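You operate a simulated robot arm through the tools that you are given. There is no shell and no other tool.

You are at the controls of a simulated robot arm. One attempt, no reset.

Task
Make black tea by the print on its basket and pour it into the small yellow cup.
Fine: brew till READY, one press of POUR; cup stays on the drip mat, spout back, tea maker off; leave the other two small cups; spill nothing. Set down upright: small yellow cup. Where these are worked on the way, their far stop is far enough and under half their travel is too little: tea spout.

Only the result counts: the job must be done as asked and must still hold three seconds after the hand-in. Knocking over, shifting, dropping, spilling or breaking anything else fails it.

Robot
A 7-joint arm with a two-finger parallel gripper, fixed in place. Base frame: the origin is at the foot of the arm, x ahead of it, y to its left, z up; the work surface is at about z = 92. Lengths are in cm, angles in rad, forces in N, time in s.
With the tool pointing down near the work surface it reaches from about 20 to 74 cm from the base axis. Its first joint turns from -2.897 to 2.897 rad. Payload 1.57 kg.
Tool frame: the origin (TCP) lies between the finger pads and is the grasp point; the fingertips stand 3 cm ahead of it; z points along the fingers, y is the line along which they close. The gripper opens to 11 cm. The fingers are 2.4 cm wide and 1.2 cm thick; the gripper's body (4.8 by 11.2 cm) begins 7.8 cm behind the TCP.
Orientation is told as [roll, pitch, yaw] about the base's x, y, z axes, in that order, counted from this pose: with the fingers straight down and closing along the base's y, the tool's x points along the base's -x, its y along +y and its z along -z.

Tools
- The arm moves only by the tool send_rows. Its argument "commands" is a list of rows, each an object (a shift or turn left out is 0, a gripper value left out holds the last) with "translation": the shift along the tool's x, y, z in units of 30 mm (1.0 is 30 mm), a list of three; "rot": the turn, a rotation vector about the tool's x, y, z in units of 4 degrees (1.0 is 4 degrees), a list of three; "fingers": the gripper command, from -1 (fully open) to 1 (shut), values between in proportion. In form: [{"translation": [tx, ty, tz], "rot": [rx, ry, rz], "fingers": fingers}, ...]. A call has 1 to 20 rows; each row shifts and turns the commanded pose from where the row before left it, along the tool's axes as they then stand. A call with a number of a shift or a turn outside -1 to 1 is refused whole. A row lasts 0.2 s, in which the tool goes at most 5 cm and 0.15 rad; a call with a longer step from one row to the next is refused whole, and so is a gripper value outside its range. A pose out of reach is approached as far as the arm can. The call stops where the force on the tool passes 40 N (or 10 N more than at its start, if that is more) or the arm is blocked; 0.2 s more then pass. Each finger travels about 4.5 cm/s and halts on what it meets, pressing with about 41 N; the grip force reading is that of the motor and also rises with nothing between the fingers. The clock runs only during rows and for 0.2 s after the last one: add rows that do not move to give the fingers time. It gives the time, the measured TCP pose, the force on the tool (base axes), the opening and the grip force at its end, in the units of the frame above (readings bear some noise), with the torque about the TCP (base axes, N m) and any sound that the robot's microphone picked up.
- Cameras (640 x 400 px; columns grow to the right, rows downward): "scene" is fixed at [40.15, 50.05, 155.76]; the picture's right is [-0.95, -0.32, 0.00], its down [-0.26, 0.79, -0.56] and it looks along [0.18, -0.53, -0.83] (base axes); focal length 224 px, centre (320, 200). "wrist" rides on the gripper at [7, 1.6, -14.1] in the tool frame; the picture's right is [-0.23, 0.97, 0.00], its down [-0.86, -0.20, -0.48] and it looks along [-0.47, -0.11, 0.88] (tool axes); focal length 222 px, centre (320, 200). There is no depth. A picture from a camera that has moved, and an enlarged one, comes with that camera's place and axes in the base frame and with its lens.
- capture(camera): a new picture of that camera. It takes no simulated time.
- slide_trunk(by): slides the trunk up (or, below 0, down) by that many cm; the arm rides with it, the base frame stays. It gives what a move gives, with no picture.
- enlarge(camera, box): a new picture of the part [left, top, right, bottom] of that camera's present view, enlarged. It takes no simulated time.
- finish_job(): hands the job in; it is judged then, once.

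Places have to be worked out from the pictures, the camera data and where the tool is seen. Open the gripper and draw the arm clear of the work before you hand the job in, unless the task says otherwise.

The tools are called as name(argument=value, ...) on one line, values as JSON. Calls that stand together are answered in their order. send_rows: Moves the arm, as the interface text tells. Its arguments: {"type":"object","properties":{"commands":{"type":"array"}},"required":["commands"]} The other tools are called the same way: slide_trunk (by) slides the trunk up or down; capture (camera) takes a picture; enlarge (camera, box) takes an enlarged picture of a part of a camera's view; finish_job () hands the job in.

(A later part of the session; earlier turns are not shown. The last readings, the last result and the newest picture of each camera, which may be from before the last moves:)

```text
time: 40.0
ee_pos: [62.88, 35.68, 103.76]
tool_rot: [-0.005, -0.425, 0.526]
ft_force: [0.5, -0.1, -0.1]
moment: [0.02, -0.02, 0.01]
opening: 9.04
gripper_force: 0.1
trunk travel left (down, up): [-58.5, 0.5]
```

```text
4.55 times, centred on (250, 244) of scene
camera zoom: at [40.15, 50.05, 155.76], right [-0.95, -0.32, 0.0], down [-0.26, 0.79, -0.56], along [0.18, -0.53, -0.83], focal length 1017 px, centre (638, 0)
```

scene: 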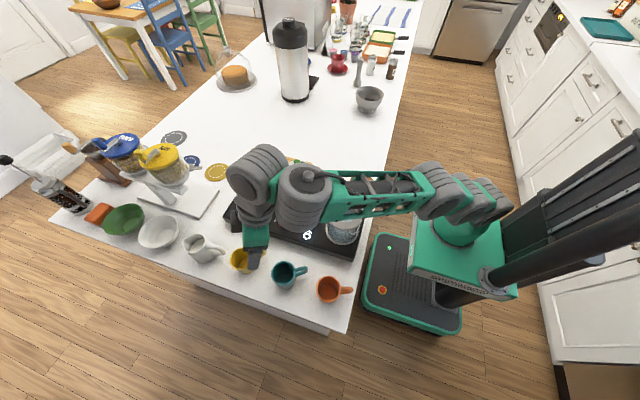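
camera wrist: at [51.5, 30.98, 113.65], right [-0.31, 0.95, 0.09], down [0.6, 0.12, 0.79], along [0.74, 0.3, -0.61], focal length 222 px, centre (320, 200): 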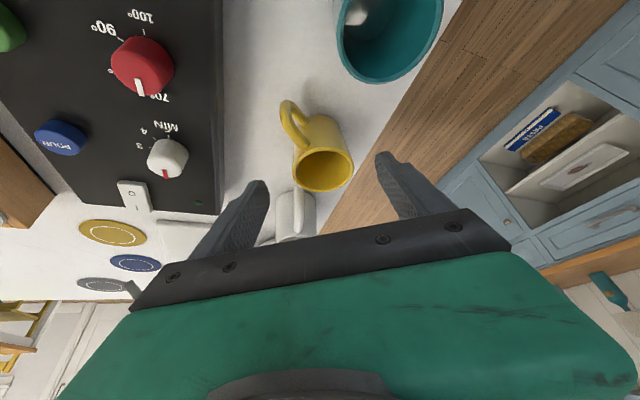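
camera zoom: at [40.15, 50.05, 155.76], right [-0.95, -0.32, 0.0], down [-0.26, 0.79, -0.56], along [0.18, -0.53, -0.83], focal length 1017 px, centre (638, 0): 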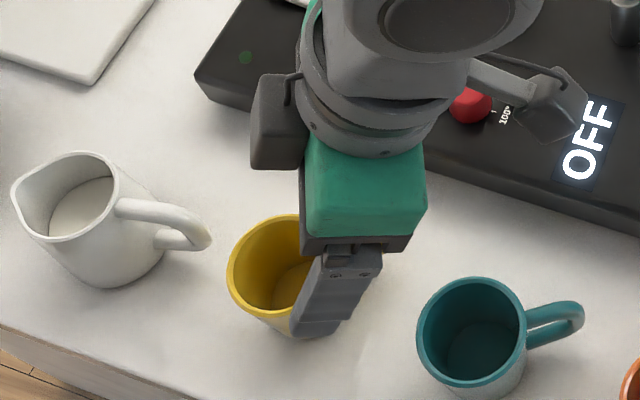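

No flags this time, and the cup centre reads (65.6, 37.4). I descend along the tool axis to grip height.

send_rows(commands=[{"translation": [0.005, 0.011, 0.662]}, {"translation": [0.005, 0.011, 0.662]}, {"translation": [0.005, 0.011, 0.662]}, {"translation": [0.005, 0.011, 0.662]}, {}])

capture(camera="wrist")

enlarge(camera="scene", box=[180, 200, 320, 288])

```text
time: 41.2
ee_pos: [65.84, 37.2, 96.59]
tool_rot: [-0.003, -0.425, 0.524]
ft_force: [0.2, 0.6, 0.1]
moment: [0.0, 0.03, -0.02]
opening: 9.04
gripper_force: 0.0
trunk travel left (down, up): [-58.5, 0.5]
```

```text
taken
camera wrist: at [54.3, 32.56, 106.35], right [-0.31, 0.95, 0.09], down [0.6, 0.12, 0.79], along [0.74, 0.3, -0.61], focal length 222 px, centre (320, 200)
```

wrist: 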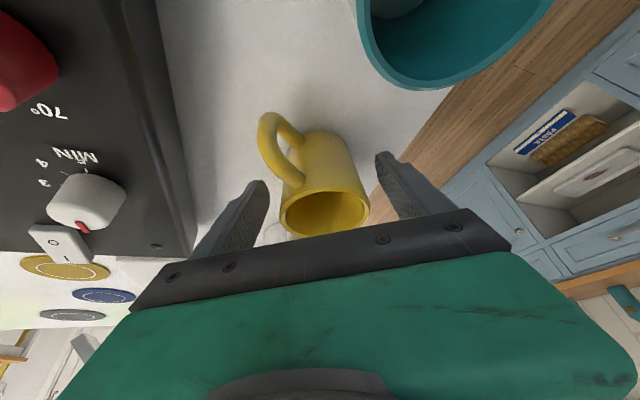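

```text
4.55 times, centred on (250, 244) of scene
camera zoom: at [40.15, 50.05, 155.76], right [-0.95, -0.32, 0.0], down [-0.26, 0.79, -0.56], along [0.18, -0.53, -0.83], focal length 1017 px, centre (638, 0)
```

zoom: 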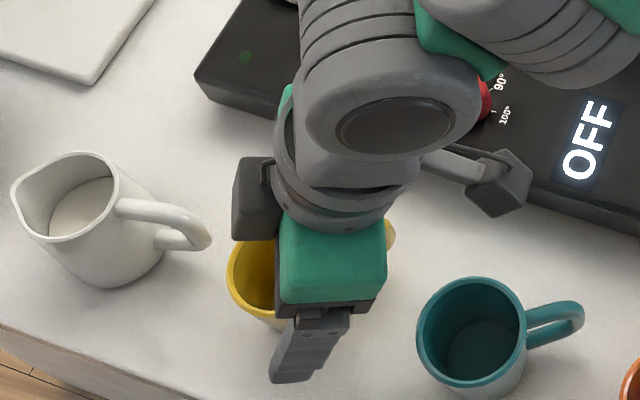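

The fingers straddle the cup evenly. I close on it.

send_rows(commands=[{"fingers": 1}, {"fingers": 1}, {"fingers": 1}, {"fingers": 1}])

capture(camera="wrist")

enlarge(camera="scene", box=[180, 200, 320, 288])

```text
time: 42.2
ee_pos: [65.69, 37.22, 96.53]
tool_rot: [-0.004, -0.426, 0.527]
ft_force: [0.0, 0.9, 0.6]
moment: [0.0, -0.02, 0.01]
opening: 6.05
gripper_force: 33.5
trunk travel left (down, up): [-58.5, 0.5]
```

```text
taken
camera wrist: at [54.28, 32.57, 106.38], right [-0.31, 0.95, 0.09], down [0.6, 0.12, 0.79], along [0.74, 0.3, -0.61], focal length 222 px, centre (320, 200)
```

wrist: 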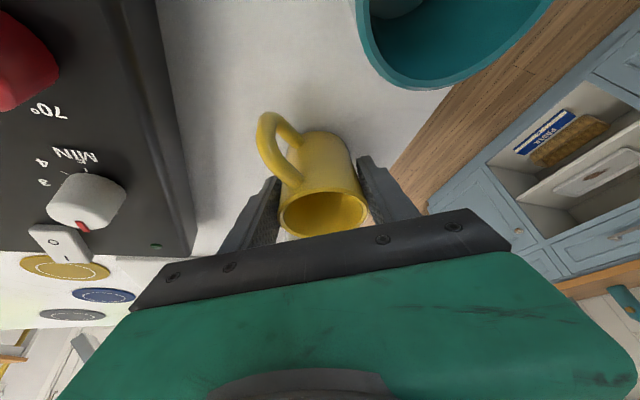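

```text
4.55 times, centred on (250, 244) of scene
camera zoom: at [40.15, 50.05, 155.76], right [-0.95, -0.32, 0.0], down [-0.26, 0.79, -0.56], along [0.18, -0.53, -0.83], focal length 1017 px, centre (638, 0)
```

zoom: 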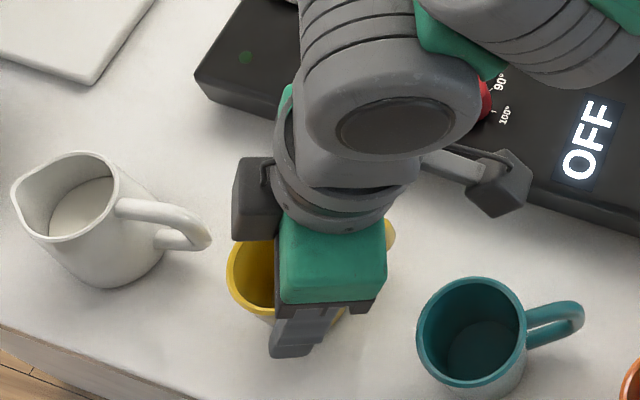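

Cup gripped (opening 6.05, 33.5 N). I lift it straight up about 14 cm.

send_rows(commands=[{"translation": [-0.1, 0, -0.23]}, {"translation": [-0.3, 0, -0.66]}, {"translation": [-0.384, 0, -0.85]}, {"translation": [-0.384, 0, -0.85]}, {"translation": [-0.384, 0, -0.85]}, {"translation": [-0.384, 0, -0.85]}, {}])

capture(camera="scene")

capture(camera="wrist")

```text
time: 43.8
ee_pos: [65.66, 37.3, 110.56]
tool_rot: [-0.005, -0.424, 0.525]
ft_force: [-0.3, 0.2, -1.6]
moment: [-0.04, 0.01, -0.02]
opening: 6.05
gripper_force: 40.8
trunk travel left (down, up): [-58.5, 0.5]
```

```text
taken
```

scene: 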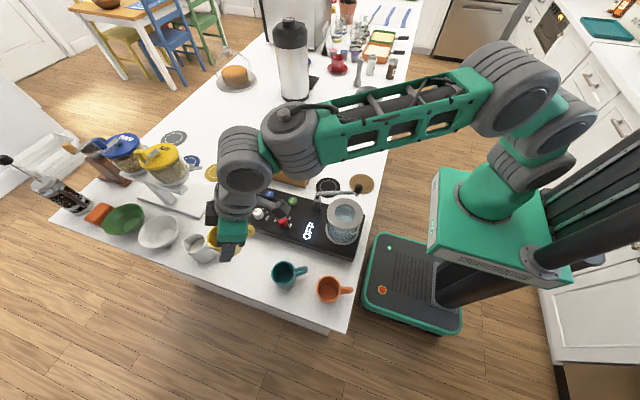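

```text
taken
camera wrist: at [54.15, 32.73, 120.45], right [-0.31, 0.95, 0.09], down [0.6, 0.12, 0.79], along [0.73, 0.3, -0.61], focal length 222 px, centre (320, 200)
```

wrist: 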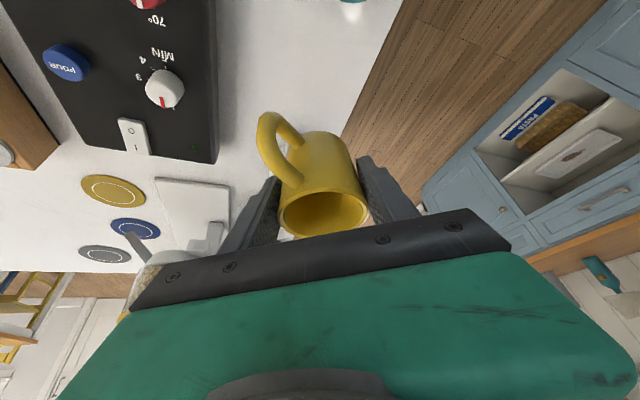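

Lift is clean. I raise and draw in a bit, then lower the trunk so the arm keeps a comfortable shape for working closer in.

send_rows(commands=[{"translation": [0.063, 0, -0.832]}, {"translation": [0.063, 0, -0.832]}, {"translation": [0.063, 0, -0.832]}, {"translation": [0.063, 0, -0.832]}, {"translation": [0.063, 0, -0.832]}, {}])

slide_trunk(by=-12)

```text
time: 45.2
ee_pos: [60.41, 34.42, 121.71]
tool_rot: [-0.003, -0.424, 0.525]
ft_force: [0.9, -0.9, -1.1]
moment: [0.03, 0.02, 0.0]
opening: 6.05
gripper_force: 40.6
trunk travel left (down, up): [-58.5, 0.5]
```

```text
time: 46.7
ee_pos: [60.47, 34.39, 109.67]
tool_rot: [-0.003, -0.425, 0.527]
ft_force: [0.3, 0.8, -1.4]
moment: [0.04, -0.03, 0.02]
opening: 6.03
gripper_force: 40.8
trunk travel left (down, up): [-46.5, 12.5]
```

Now I pull in to r ≈ 58 at the same orientation.

send_rows(commands=[{"translation": [0.845, 0.01, -0.475]}, {"translation": [0.845, 0.01, -0.475]}, {"translation": [0.845, 0.01, -0.475]}, {"translation": [0.845, 0.01, -0.475]}, {}])

```text
time: 47.9
ee_pos: [50.41, 28.73, 110.91]
tool_rot: [-0.003, -0.424, 0.528]
ft_force: [0.5, 0.4, -1.5]
moment: [0.01, 0.03, -0.01]
opening: 6.05
gripper_force: 40.9
trunk travel left (down, up): [-46.5, 12.5]
```

Clean, with no flags. Now I swing about the base axis from azimuth 30° to about 4°, keeping the cup upright.

send_rows(commands=[{"translation": [0, -0.877, 0], "rot": [0.2675, 0, 0.5924]}, {"translation": [0, -0.877, 0], "rot": [0.2675, 0, 0.5924]}, {"translation": [0, -0.877, 0], "rot": [0.2675, 0, 0.5924]}, {"translation": [0, -0.877, 0], "rot": [0.2675, 0, 0.5924]}, {"translation": [0, -0.877, 0], "rot": [0.2675, 0, 0.5924]}, {"translation": [0, -0.877, 0], "rot": [0.2675, 0, 0.5924]}, {"translation": [0, -0.877, 0], "rot": [0.2675, 0, 0.5924]}, {"translation": [0, -0.877, 0], "rot": [0.2675, 0, 0.5924]}, {"translation": [0, -0.877, 0], "rot": [0.2675, 0, 0.5924]}, {"translation": [0, -0.877, 0], "rot": [0.2675, 0, 0.5924]}, {}])

capture(camera="scene")

capture(camera="wrist")

```text
time: 50.3
ee_pos: [58.72, 3.94, 110.7]
tool_rot: [-0.003, -0.423, 0.073]
ft_force: [0.5, -0.1, -1.7]
moment: [0.0, 0.0, 0.01]
opening: 6.04
gripper_force: 41.3
trunk travel left (down, up): [-46.5, 12.5]
```

```text
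taken
```

scene: 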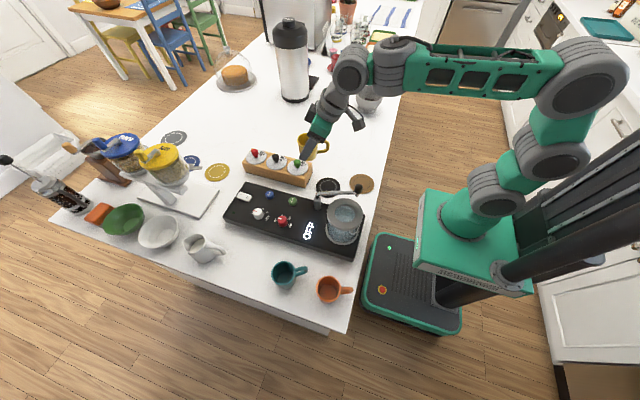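

```text
taken
camera wrist: at [46.29, 4.73, 120.51], right [0.14, 0.99, 0.09], down [0.59, -0.16, 0.79], along [0.79, -0.05, -0.61], focal length 222 px, centre (320, 200)
```

wrist: 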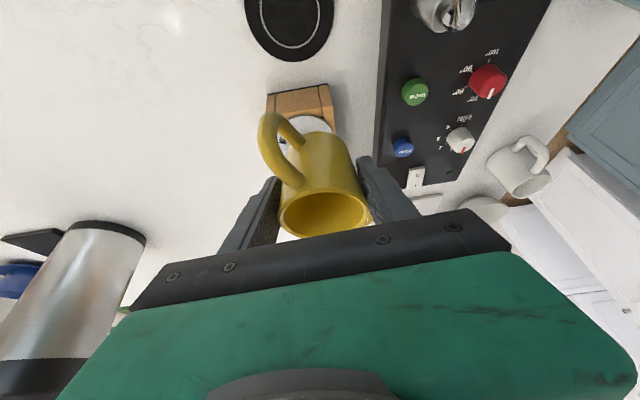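

The cup is over the area beyond the mat. I enlarge the wrist view to fix the mat's centre precisely.

enlarge(camera="wrist", box=[220, 0, 380, 100])

enlarge(camera="scene", box=[270, 120, 390, 195])

```text
4.00 times, centred on (300, 50) of wrist
camera zoom: at [46.29, 4.73, 120.51], right [0.14, 0.99, 0.09], down [0.59, -0.16, 0.79], along [0.79, -0.05, -0.61], focal length 888 px, centre (400, 800)
```

zoom: 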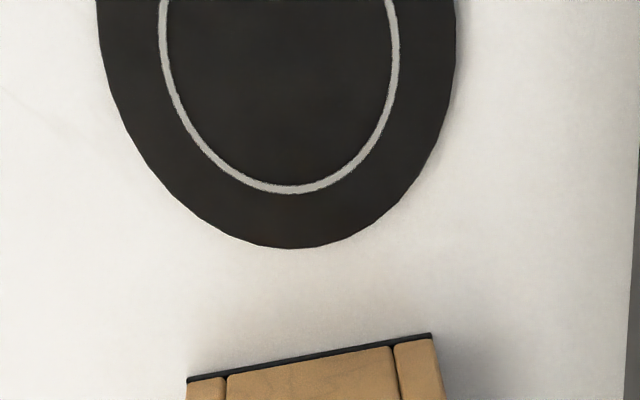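

```text
5.33 times, centred on (330, 158) of scene
camera zoom: at [40.15, 50.05, 155.76], right [-0.95, -0.32, 0.0], down [-0.26, 0.79, -0.56], along [0.18, -0.53, -0.83], focal length 1193 px, centre (267, 427)
```

zoom: 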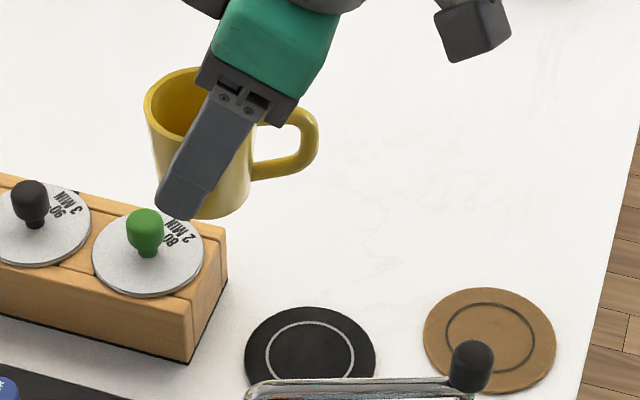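

I take the mat centre as (52.7, 3.2). I move horizontally above it and will lower with the trunk, so the arm shape stays fixed.

send_rows(commands=[{"translation": [0.6, -0.033, -0.265]}, {"translation": [0.6, -0.033, -0.265]}, {"translation": [0.62, -0.033, -0.29]}, {}])

enlarge(camera="scene", box=[270, 120, 390, 220])

capture(camera="wrist")

```text
time: 51.3
ee_pos: [52.44, 3.18, 110.69]
tool_rot: [-0.002, -0.425, 0.072]
ft_force: [-0.1, -0.4, -1.5]
moment: [-0.01, -0.04, 0.03]
opening: 6.04
gripper_force: 40.9
trunk travel left (down, up): [-46.5, 12.5]
```

```text
4.00 times, centred on (330, 170) of scene
camera zoom: at [40.15, 50.05, 155.76], right [-0.95, -0.32, 0.0], down [-0.26, 0.79, -0.56], along [0.18, -0.53, -0.83], focal length 895 px, centre (280, 320)
```

zoom: 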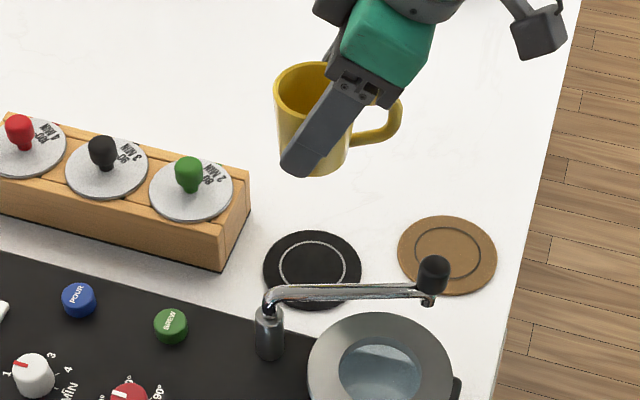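

```text
taken
camera wrist: at [40.19, 3.91, 120.46], right [0.14, 0.99, 0.09], down [0.59, -0.16, 0.79], along [0.79, -0.05, -0.61], focal length 222 px, centre (320, 200)
```

wrist: 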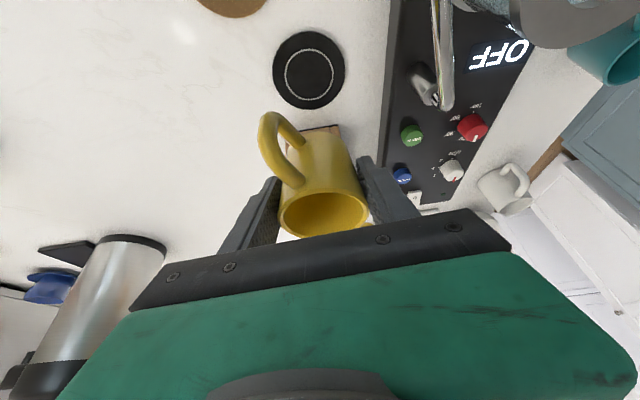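

enlarge(camera="wrist", box=[250, 20, 410, 120])

```text
4.00 times, centred on (330, 70) of wrist
camera zoom: at [40.19, 3.91, 120.46], right [0.14, 0.99, 0.09], down [0.59, -0.16, 0.79], along [0.79, -0.05, -0.61], focal length 888 px, centre (280, 720)
```

zoom: 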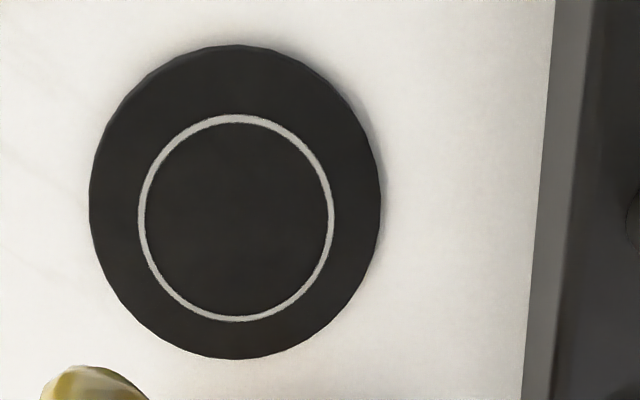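

The closer wrist view puts the mat centre at (52.15, 3.55), which I trust more. I make that small correction and lower 12.5 cm with the trunk.

send_rows(commands=[{"translation": [0.08, 0.13, -0.036]}, {}])

slide_trunk(by=-12.5)

enlarge(camera="scene", box=[270, 140, 390, 215])

capture(camera="wrist")

```text
time: 51.9
ee_pos: [52.41, 3.55, 110.68]
tool_rot: [-0.002, -0.424, 0.072]
ft_force: [0.5, -0.8, -1.4]
moment: [-0.02, 0.01, 0.0]
opening: 6.03
gripper_force: 41.2
trunk travel left (down, up): [-46.5, 12.5]
```

```text
time: 53.4
ee_pos: [52.34, 3.58, 98.24]
tool_rot: [-0.002, -0.424, 0.07]
ft_force: [0.3, 0.5, -1.0]
moment: [0.02, 0.0, 0.0]
opening: 6.06
gripper_force: 40.6
trunk travel left (down, up): [-34.0, 25.0]
```

```text
5.33 times, centred on (330, 178) of scene
camera zoom: at [40.15, 50.05, 155.76], right [-0.95, -0.32, 0.0], down [-0.26, 0.79, -0.56], along [0.18, -0.53, -0.83], focal length 1193 px, centre (267, 320)
```

zoom: 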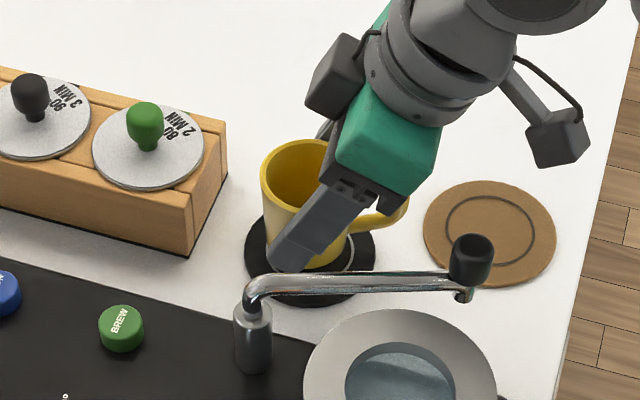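

```text
taken
camera wrist: at [39.96, 4.33, 107.97], right [0.14, 0.99, 0.09], down [0.59, -0.16, 0.79], along [0.79, -0.05, -0.61], focal length 222 px, centre (320, 200)
```

wrist: 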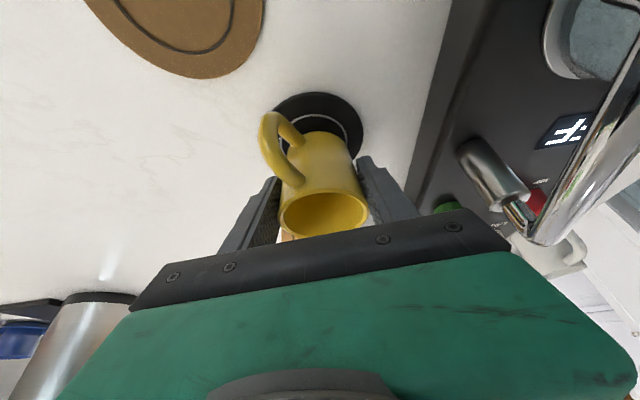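

The cup hovers just over the mat, well centred. I lower another 0.9 cm, then in small steps while watching the force.

slide_trunk(by=-0.9)

enlarge(camera="scene", box=[290, 150, 370, 200])

```text
time: 54.0
ee_pos: [52.48, 3.57, 97.26]
tool_rot: [-0.003, -0.424, 0.072]
ft_force: [0.3, 0.1, -1.1]
moment: [0.01, -0.01, -0.03]
opening: 6.05
gripper_force: 40.9
trunk travel left (down, up): [-33.1, 25.9]
```

```text
8.00 times, centred on (330, 175) of scene
camera zoom: at [40.15, 50.05, 155.76], right [-0.95, -0.32, 0.0], down [-0.26, 0.79, -0.56], along [0.18, -0.53, -0.83], focal length 1789 px, centre (240, 400)
```

zoom: 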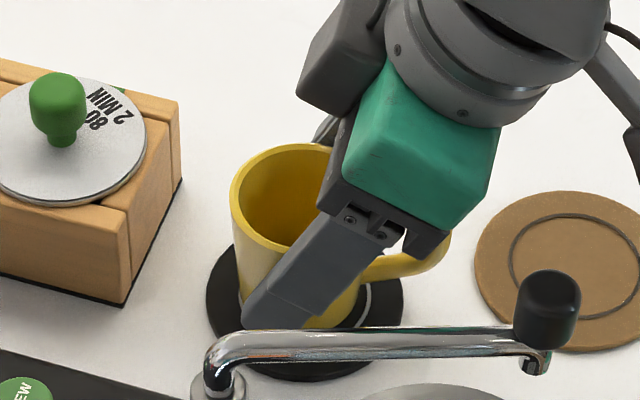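

slide_trunk(by=-0.2)

slide_trunk(by=-0.15)

```text
time: 54.5
ee_pos: [52.36, 3.59, 97.13]
tool_rot: [-0.002, -0.424, 0.071]
ft_force: [0.5, -0.1, -1.8]
moment: [0.03, -0.02, 0.0]
opening: 6.04
gripper_force: 41.3
trunk travel left (down, up): [-32.9, 26.1]
```

```text
time: 55.0
ee_pos: [52.37, 3.62, 97.08]
tool_rot: [-0.003, -0.428, 0.073]
ft_force: [-1.7, 0.3, 6.3]
moment: [-0.14, 0.05, 0.0]
opening: 6.05
gripper_force: 41.4
trunk travel left (down, up): [-32.8, 26.2]
```

Contact is felt (about +7 N), so the cup rests on the mat. I open the fingers.

send_rows(commands=[{"fingers": -0.2}, {"fingers": -0.4}, {"fingers": -0.64}, {}, {}])

capture(camera="wrist")

enlarge(camera="scene", box=[290, 150, 370, 200])

```text
time: 56.2
ee_pos: [52.36, 3.57, 96.9]
tool_rot: [-0.001, -0.424, 0.072]
ft_force: [-0.5, 0.3, -0.6]
moment: [-0.01, 0.0, -0.01]
opening: 9.03
gripper_force: 0.1
trunk travel left (down, up): [-32.8, 26.2]
```

```text
taken
camera wrist: at [39.96, 4.34, 106.71], right [0.14, 0.99, 0.09], down [0.59, -0.16, 0.79], along [0.79, -0.05, -0.61], focal length 222 px, centre (320, 200)
```

wrist: 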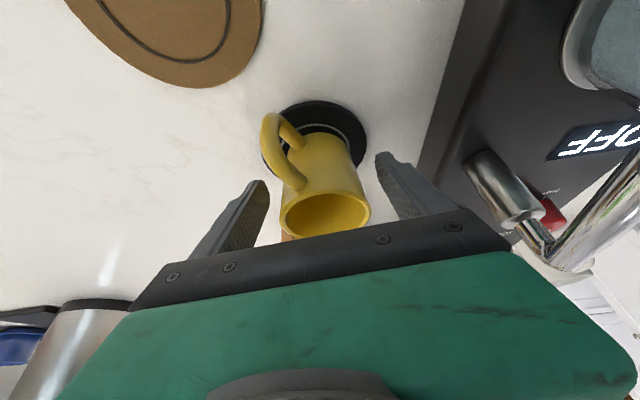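

```text
8.00 times, centred on (330, 175) of scene
camera zoom: at [40.15, 50.05, 155.76], right [-0.95, -0.32, 0.0], down [-0.26, 0.79, -0.56], along [0.18, -0.53, -0.83], focal length 1789 px, centre (240, 400)
```

zoom: 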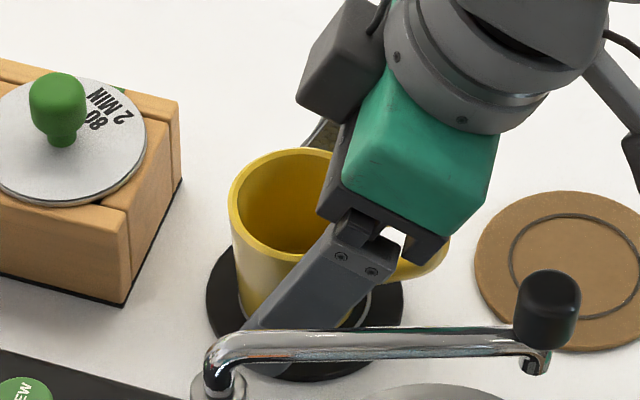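

The cup stands on the mat. I rise straight up with the trunk.

slide_trunk(by=14)

enlarge(camera="scene", box=[270, 140, 390, 215])

capture(camera="wrist")

```text
time: 57.9
ee_pos: [52.43, 3.48, 110.92]
tool_rot: [-0.001, -0.424, 0.072]
ft_force: [0.1, 0.2, -0.4]
moment: [0.01, 0.03, -0.01]
opening: 9.02
gripper_force: 0.0
trunk travel left (down, up): [-46.8, 12.2]
```

```text
5.33 times, centred on (330, 178) of scene
camera zoom: at [40.15, 50.05, 155.76], right [-0.95, -0.32, 0.0], down [-0.26, 0.79, -0.56], along [0.18, -0.53, -0.83], focal length 1193 px, centre (267, 320)
```

zoom: 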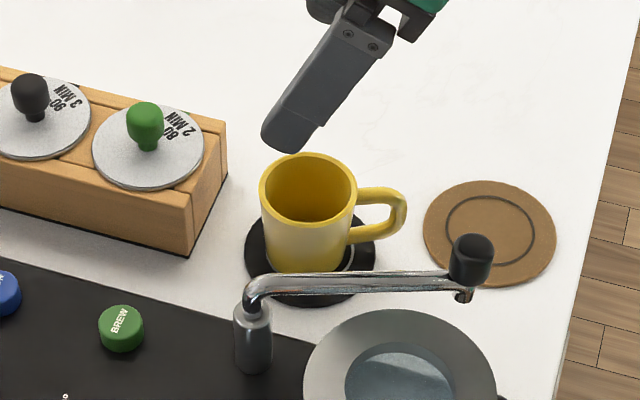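

```text
taken
camera wrist: at [39.96, 4.34, 120.7], right [0.14, 0.99, 0.09], down [0.59, -0.16, 0.79], along [0.79, -0.05, -0.61], focal length 222 px, centre (320, 200)
```

wrist: 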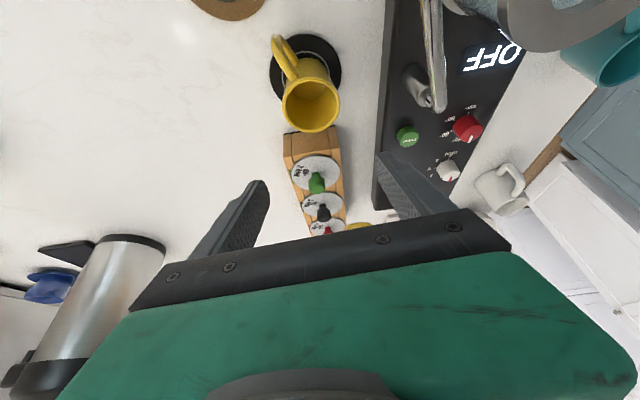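

The cup is nicely on the mat. Next is the black basket at about (72.4, 2.4): I move above it with the fingers opened to about 5 cm.

send_rows(commands=[{"translation": [-0.77, -0.138, 0.53], "fingers": 0.05}, {"translation": [-0.77, -0.138, 0.53]}, {"translation": [-0.77, -0.138, 0.53]}, {"translation": [-0.77, -0.138, 0.53]}, {"translation": [-0.77, -0.138, 0.53]}, {"translation": [-0.77, -0.138, 0.53]}, {}])

capture(camera="wrist")

enlarge(camera="wrist", box=[240, 120, 400, 220])

enlarge(camera="scene", box=[230, 125, 330, 188])

```text
time: 59.5
ee_pos: [69.26, 2.57, 107.93]
tool_rot: [-0.001, -0.424, 0.071]
ft_force: [-0.2, 0.6, -0.3]
moment: [0.02, 0.01, -0.03]
opening: 5.24
gripper_force: 0.1
trunk travel left (down, up): [-46.8, 12.2]
```

```text
taken
camera wrist: at [56.86, 3.28, 117.66], right [0.14, 0.99, 0.09], down [0.59, -0.16, 0.79], along [0.79, -0.05, -0.61], focal length 222 px, centre (320, 200)
```

wrist: 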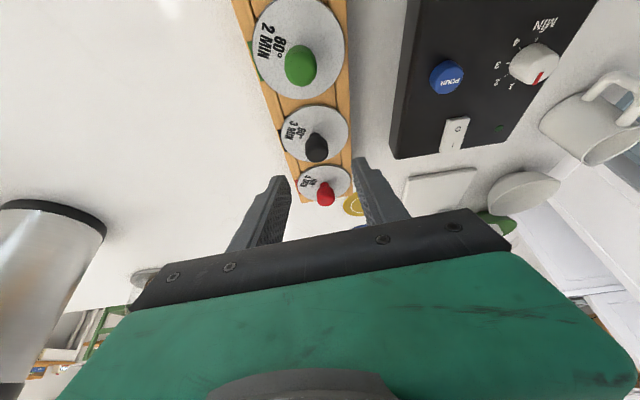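

```text
4.00 times, centred on (320, 170) of wrist
camera zoom: at [56.86, 3.28, 117.66], right [0.14, 0.99, 0.09], down [0.59, -0.16, 0.79], along [0.79, -0.05, -0.61], focal length 888 px, centre (320, 320)
```

zoom: 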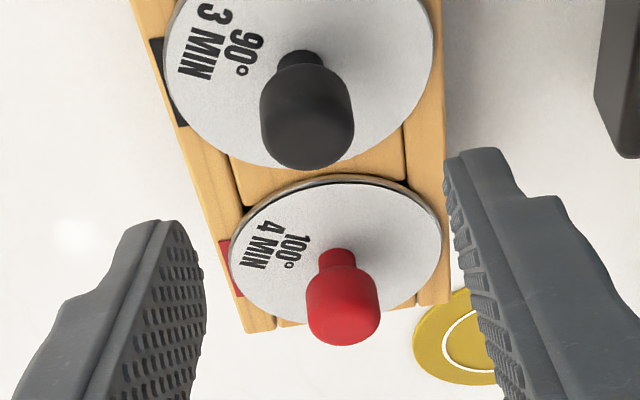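

```text
6.35 times, centred on (280, 156) of scene
camera zoom: at [40.15, 50.05, 155.76], right [-0.95, -0.32, 0.0], down [-0.26, 0.79, -0.56], along [0.18, -0.53, -0.83], focal length 1420 px, centre (574, 476)
```

zoom: 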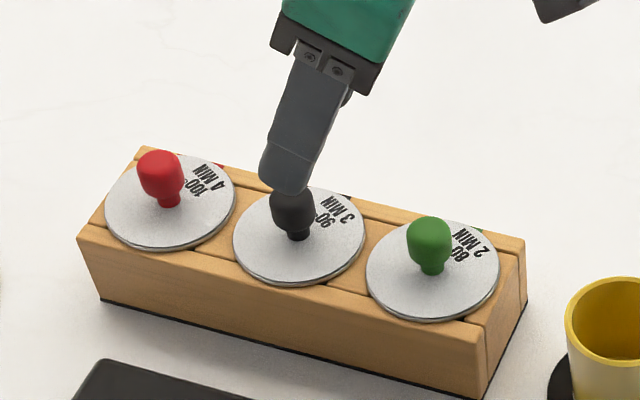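

The black knob cap sits at about (72.1, 2.6), z 98.5–100, above the disc at z ≈ 96.9. I descend so the fingertips end just above the disc, on either side of the cap.

send_rows(commands=[{"translation": [0.073, -0.014, 0.646]}, {"translation": [0.073, -0.014, 0.646]}, {"translation": [0.073, -0.014, 0.646]}, {"translation": [0.06, -0.01, 0.5]}, {}])

capture(camera="wrist")

enlarge(camera="wrist", box=[240, 120, 400, 220])

enlarge(camera="scene", box=[230, 125, 330, 188])

```text
time: 60.7
ee_pos: [71.33, 2.34, 100.89]
tool_rot: [-0.004, -0.426, 0.071]
ft_force: [-1.0, 0.5, 5.4]
moment: [0.08, 0.04, 0.04]
opening: 5.25
gripper_force: 0.2
trunk travel left (down, up): [-46.8, 12.2]
```

```text
taken
camera wrist: at [59.0, 3.06, 110.68], right [0.14, 0.99, 0.09], down [0.59, -0.16, 0.79], along [0.79, -0.05, -0.61], focal length 222 px, centre (320, 200)
```

wrist: 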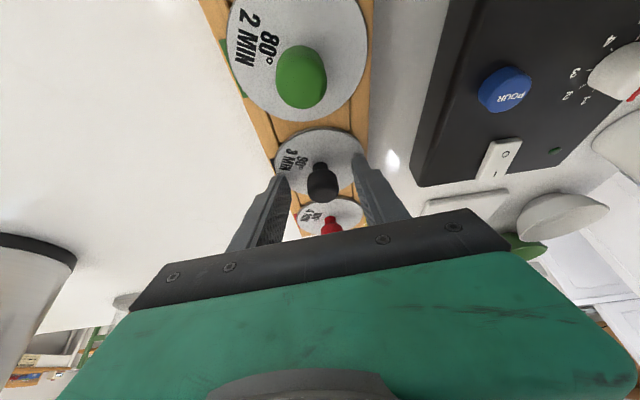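

```text
4.00 times, centred on (320, 170) of wrist
camera zoom: at [59.0, 3.06, 110.68], right [0.14, 0.99, 0.09], down [0.59, -0.16, 0.79], along [0.79, -0.05, -0.61], focal length 888 px, centre (320, 320)
```

zoom: 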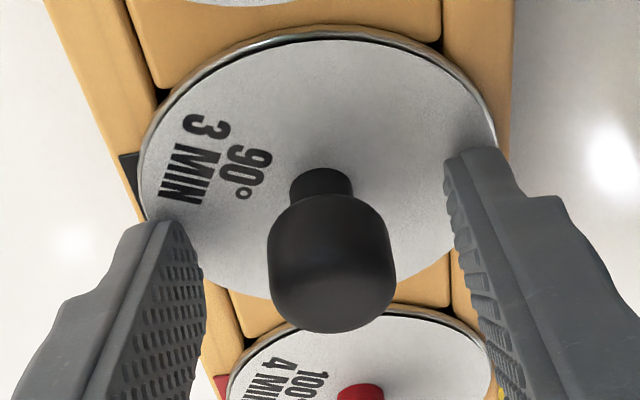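

```text
6.35 times, centred on (280, 156) of scene
camera zoom: at [40.15, 50.05, 155.76], right [-0.95, -0.32, 0.0], down [-0.26, 0.79, -0.56], along [0.18, -0.53, -0.83], focal length 1420 px, centre (574, 476)
```

zoom: 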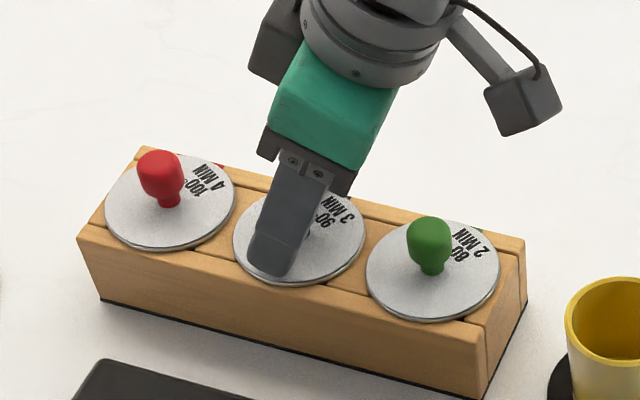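

A light touch (5 N) tells me the fingertips just met the disc at z ≈ 97.6, with the cap nicely between the pads. I lift 0.3 cm, nudge 0.15 cm in +y and close.

send_rows(commands=[{"translation": [-0.044, 0.05, -0.095]}, {}, {"fingers": 1}, {"fingers": 1}, {"fingers": 1}, {"fingers": 1}, {"fingers": 1}])

enlarge(camera="wrist", box=[240, 120, 400, 220])

enlarge(camera="scene", box=[230, 125, 330, 188])

```text
time: 62.3
ee_pos: [71.43, 2.43, 101.18]
tool_rot: [-0.001, -0.422, 0.07]
ft_force: [0.1, 0.7, -0.1]
moment: [0.03, 0.02, 0.01]
opening: 2.18
gripper_force: 34.9
trunk travel left (down, up): [-46.8, 12.2]
```

```text
4.00 times, centred on (320, 170) of wrist
camera zoom: at [59.0, 3.23, 110.93], right [0.14, 0.99, 0.09], down [0.59, -0.16, 0.79], along [0.79, -0.05, -0.61], focal length 888 px, centre (320, 320)
```

zoom: 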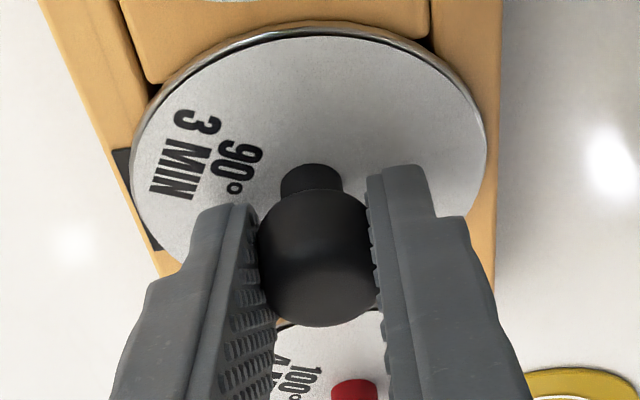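

```text
6.35 times, centred on (280, 156) of scene
camera zoom: at [40.15, 50.05, 155.76], right [-0.95, -0.32, 0.0], down [-0.26, 0.79, -0.56], along [0.18, -0.53, -0.83], focal length 1420 px, centre (574, 476)
```

zoom: 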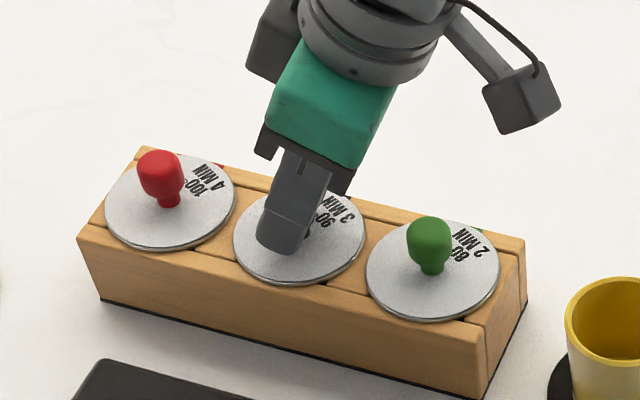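

Basket knob gripped (opening 2.18, 35 N). I lift it straight up with the trunk and look at it.

slide_trunk(by=8)

enlarge(camera="scene", box=[220, 105, 340, 180])

capture(camera="wrist")

```text
time: 63.5
ee_pos: [71.45, 2.4, 109.11]
tool_rot: [-0.001, -0.426, 0.073]
ft_force: [-0.1, -0.1, 0.2]
moment: [0.0, -0.01, 0.01]
opening: 2.18
gripper_force: 34.5
trunk travel left (down, up): [-54.8, 4.2]
```

```text
5.33 times, centred on (280, 142) of scene
camera zoom: at [40.15, 50.05, 155.76], right [-0.95, -0.32, 0.0], down [-0.26, 0.79, -0.56], along [0.18, -0.53, -0.83], focal length 1193 px, centre (533, 507)
```

zoom: 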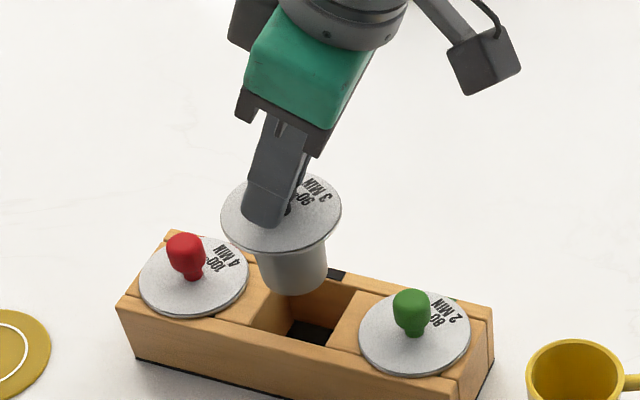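

```text
taken
camera wrist: at [59.01, 3.23, 118.92], right [0.14, 0.99, 0.09], down [0.59, -0.16, 0.79], along [0.79, -0.05, -0.61], focal length 222 px, centre (320, 200)
```

wrist: 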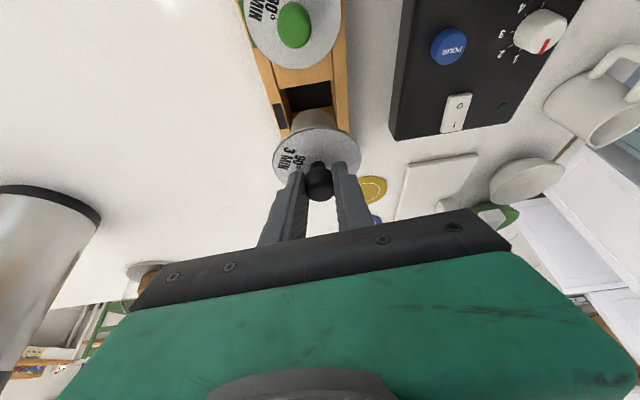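

The basket came out cleanly (cup about 3.3 cm deep, 4.2 cm wide). I raise and draw it in, then swing toward the kettle above everything.

send_rows(commands=[{"translation": [0.748, 0.037, -0.698]}, {"translation": [0.748, 0.037, -0.698]}, {"translation": [0.748, 0.037, -0.698]}, {"translation": [0.748, 0.037, -0.698]}, {"translation": [0.748, 0.037, -0.698]}, {"translation": [0.748, 0.037, -0.698]}, {}])

send_rows(commands=[{"translation": [0, 0.919, 0], "rot": [-0.301, 0, -0.666]}, {"translation": [0, 0.919, 0], "rot": [-0.301, 0, -0.666]}, {"translation": [0, 0.919, 0], "rot": [-0.301, 0, -0.666]}, {"translation": [0, 0.919, 0], "rot": [-0.301, 0, -0.666]}, {"translation": [0, 0.919, 0], "rot": [-0.301, 0, -0.666]}, {"translation": [0, 0.919, 0], "rot": [-0.301, 0, -0.666]}, {"translation": [0, 0.919, 0], "rot": [-0.301, 0, -0.666]}, {"translation": [0, 0.919, 0], "rot": [-0.301, 0, -0.666]}, {}])

capture(camera="wrist")

capture(camera="scene")

```text
time: 65.1
ee_pos: [53.77, 2.06, 114.93]
tool_rot: [-0.001, -0.426, 0.071]
ft_force: [-0.3, -0.3, -0.5]
moment: [0.03, 0.0, -0.02]
opening: 2.18
gripper_force: 34.3
trunk travel left (down, up): [-54.8, 4.2]
```

```text
time: 67.1
ee_pos: [48.51, 23.12, 115.04]
tool_rot: [-0.003, -0.424, 0.481]
ft_force: [0.3, -0.3, -1.2]
moment: [0.01, -0.01, -0.01]
opening: 2.17
gripper_force: 34.9
trunk travel left (down, up): [-54.8, 4.2]
```

```text
taken
camera wrist: at [36.73, 18.94, 124.77], right [-0.27, 0.96, 0.09], down [0.61, 0.09, 0.79], along [0.75, 0.26, -0.61], focal length 222 px, centre (320, 200)
```

wrist: 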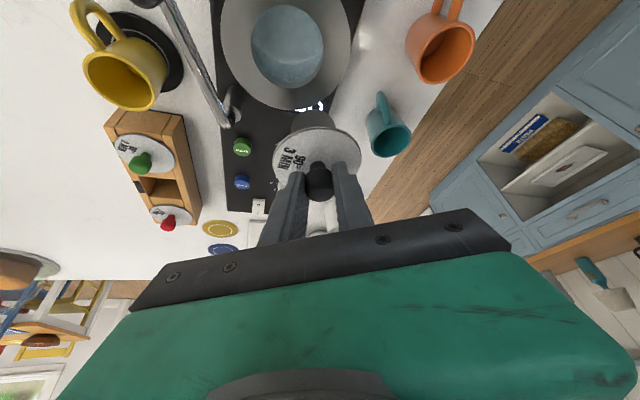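

```text
taken
```

scene: 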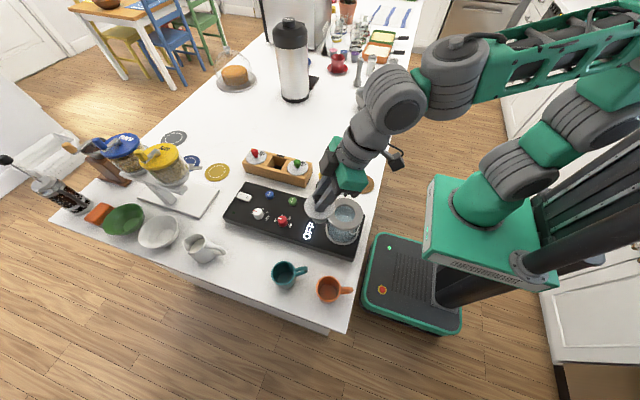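

I enlarge the kettle opening in the wrist view to compute its centre.

enlarge(camera="wrist", box=[210, 0, 370, 100])

enlarge(camera="scene", box=[290, 160, 390, 250])

```text
4.00 times, centred on (290, 50) of wrist
camera zoom: at [36.73, 18.94, 124.77], right [-0.27, 0.96, 0.09], down [0.61, 0.09, 0.79], along [0.75, 0.26, -0.61], focal length 888 px, centre (440, 800)
```

zoom: 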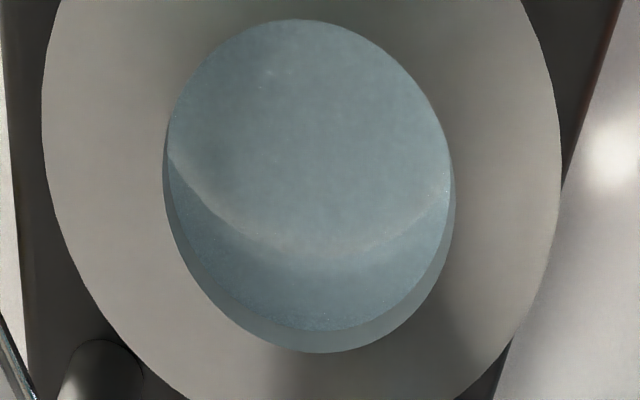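

```text
4.44 times, centred on (340, 205) of scene
camera zoom: at [40.15, 50.05, 155.76], right [-0.95, -0.32, 0.0], down [-0.26, 0.79, -0.56], along [0.18, -0.53, -0.83], focal length 994 px, centre (231, 178)
```

zoom: 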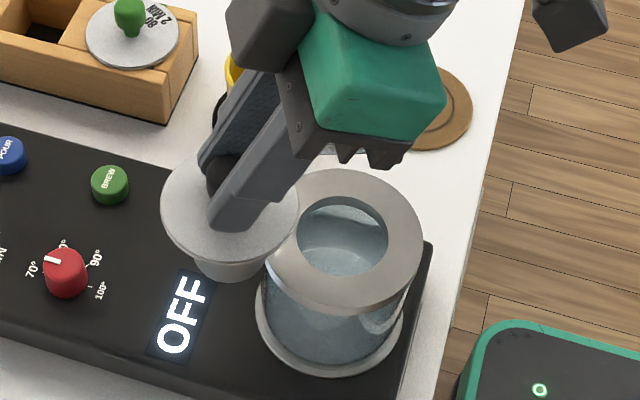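

Hole centre ≈ (43.0, 20.0), about 5.5 cm wide, with the rim at z ≈ 105.3. I check where the basket axis is relative to the tool.

enlarge(camera="wrist", box=[240, 100, 400, 200])

```text
4.00 times, centred on (320, 150) of wrist
camera zoom: at [36.73, 18.94, 124.77], right [-0.27, 0.96, 0.09], down [0.61, 0.09, 0.79], along [0.75, 0.26, -0.61], focal length 888 px, centre (320, 400)
```

zoom: 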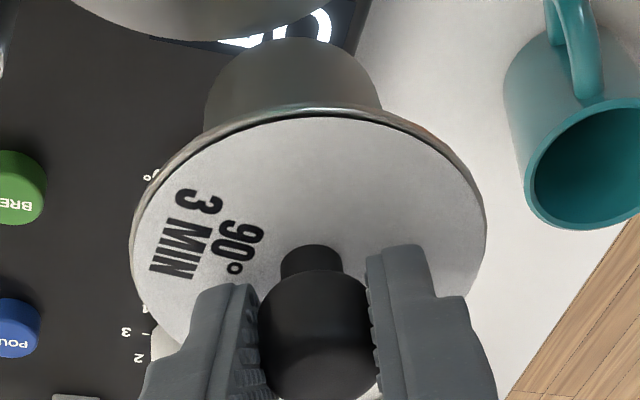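

I take the basket axis as roughly 0.3 cm outward of the TCP, and move horizontally to bring it over the hole.

send_rows(commands=[{"translation": [0.669, -0.024, -0.302]}, {"translation": [0.669, -0.024, -0.302]}, {"translation": [0.669, -0.024, -0.302]}, {}])

enlarge(camera="scene", box=[290, 150, 400, 250])

capture(camera="wrist")

```text
time: 68.1
ee_pos: [42.8, 19.88, 114.99]
tool_rot: [-0.003, -0.424, 0.478]
ft_force: [0.5, 1.0, 0.1]
moment: [0.02, 0.03, -0.01]
opening: 2.17
gripper_force: 34.7
trunk travel left (down, up): [-54.8, 4.2]
```

```text
4.00 times, centred on (345, 200) of scene
camera zoom: at [40.15, 50.05, 155.76], right [-0.95, -0.32, 0.0], down [-0.26, 0.79, -0.56], along [0.18, -0.53, -0.83], focal length 895 px, centre (220, 200)
```

zoom: 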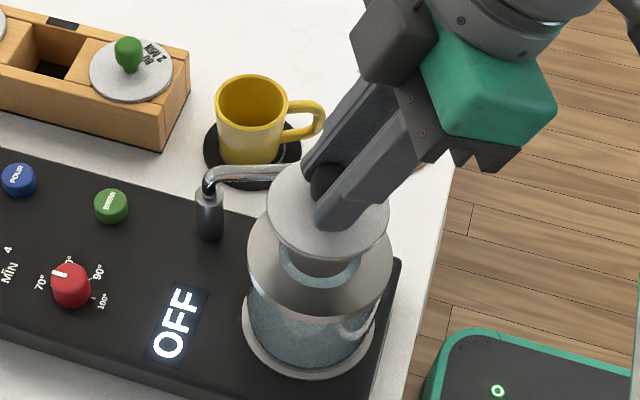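

```text
taken
camera wrist: at [30.96, 15.75, 124.7], right [-0.26, 0.96, 0.09], down [0.61, 0.09, 0.79], along [0.75, 0.26, -0.61], focal length 222 px, centre (320, 200)
```

wrist: 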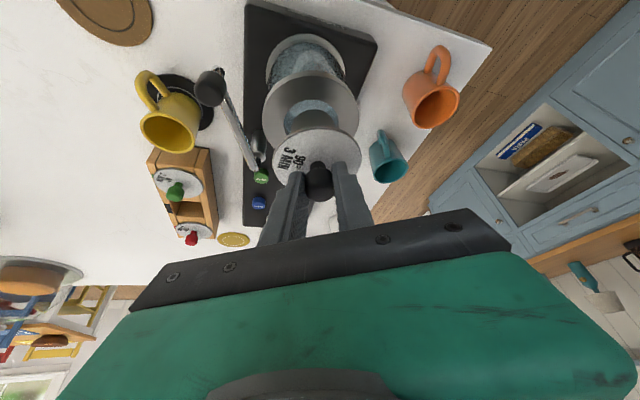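

I zoom in on both views to compare the basket and hole alignment.

enlarge(camera="scene", box=[315, 175, 379, 235])

enlarge(camera="wrist", box=[250, 65, 378, 165])

```text
6.67 times, centred on (347, 205) of scene
camera zoom: at [40.15, 50.05, 155.76], right [-0.95, -0.32, 0.0], down [-0.26, 0.79, -0.56], along [0.18, -0.53, -0.83], focal length 1491 px, centre (140, 167)
```

zoom: 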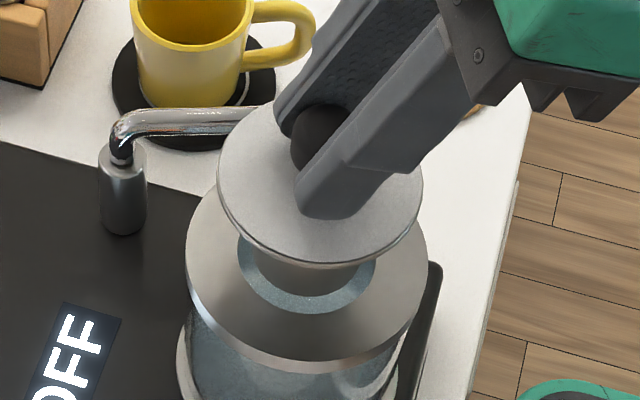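

```text
4.00 times, centred on (314, 115) of wrist
camera zoom: at [30.96, 15.75, 124.7], right [-0.26, 0.96, 0.09], down [0.61, 0.09, 0.79], along [0.75, 0.26, -0.61], focal length 888 px, centre (344, 540)
```

zoom: 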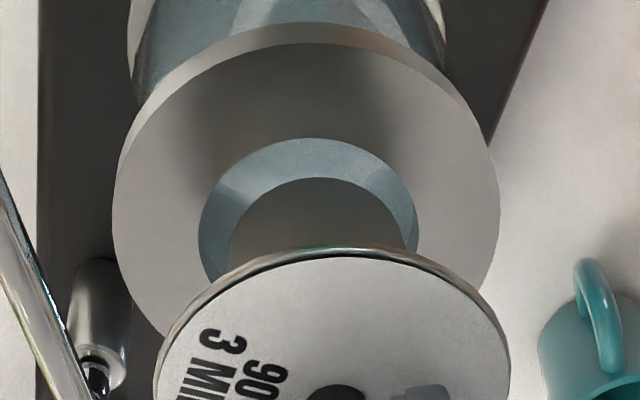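

Both views agree the basket axis is within about 0.2 cm of the hole centre, with clearance around 0.6 cm. I apply a small correction and lower 2.5 cm with the trunk to check the entry.

send_rows(commands=[{"translation": [-0.026, -0.05, 0.012]}, {}])

slide_trunk(by=-2.3)

enlarge(camera="scene", box=[315, 175, 379, 235])

enlarge(camera="wrist", box=[250, 65, 378, 165])

```text
time: 68.7
ee_pos: [42.81, 19.76, 115.0]
tool_rot: [-0.004, -0.424, 0.48]
ft_force: [0.0, -0.1, 0.3]
moment: [-0.01, -0.03, 0.02]
opening: 2.16
gripper_force: 34.9
trunk travel left (down, up): [-54.8, 4.2]
```

```text
time: 69.4
ee_pos: [42.77, 19.77, 112.56]
tool_rot: [-0.004, -0.424, 0.481]
ft_force: [0.5, -0.4, -1.3]
moment: [0.01, 0.0, 0.02]
opening: 2.15
gripper_force: 34.4
trunk travel left (down, up): [-52.5, 6.5]
```

```text
6.67 times, centred on (347, 205) of scene
camera zoom: at [40.15, 50.05, 155.76], right [-0.95, -0.32, 0.0], down [-0.26, 0.79, -0.56], along [0.18, -0.53, -0.83], focal length 1491 px, centre (140, 167)
```

zoom: 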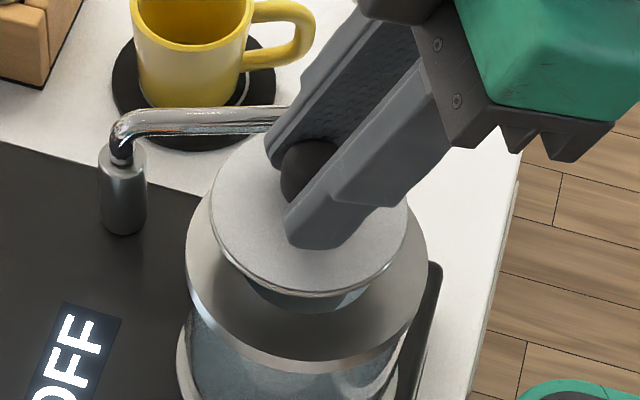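

```text
4.00 times, centred on (314, 115) of wrist
camera zoom: at [31.16, 15.67, 122.44], right [-0.26, 0.96, 0.09], down [0.61, 0.09, 0.79], along [0.75, 0.26, -0.61], focal length 888 px, centre (344, 540)
```

zoom: 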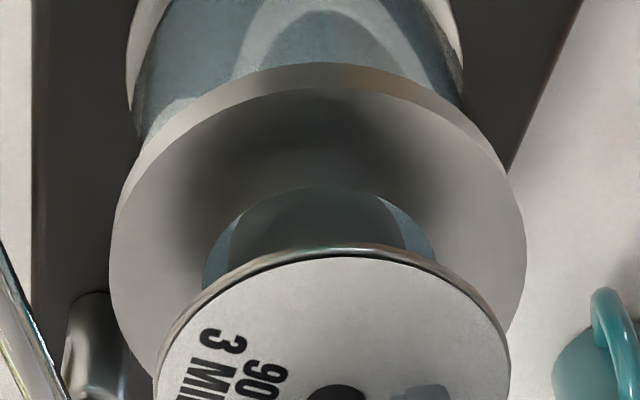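

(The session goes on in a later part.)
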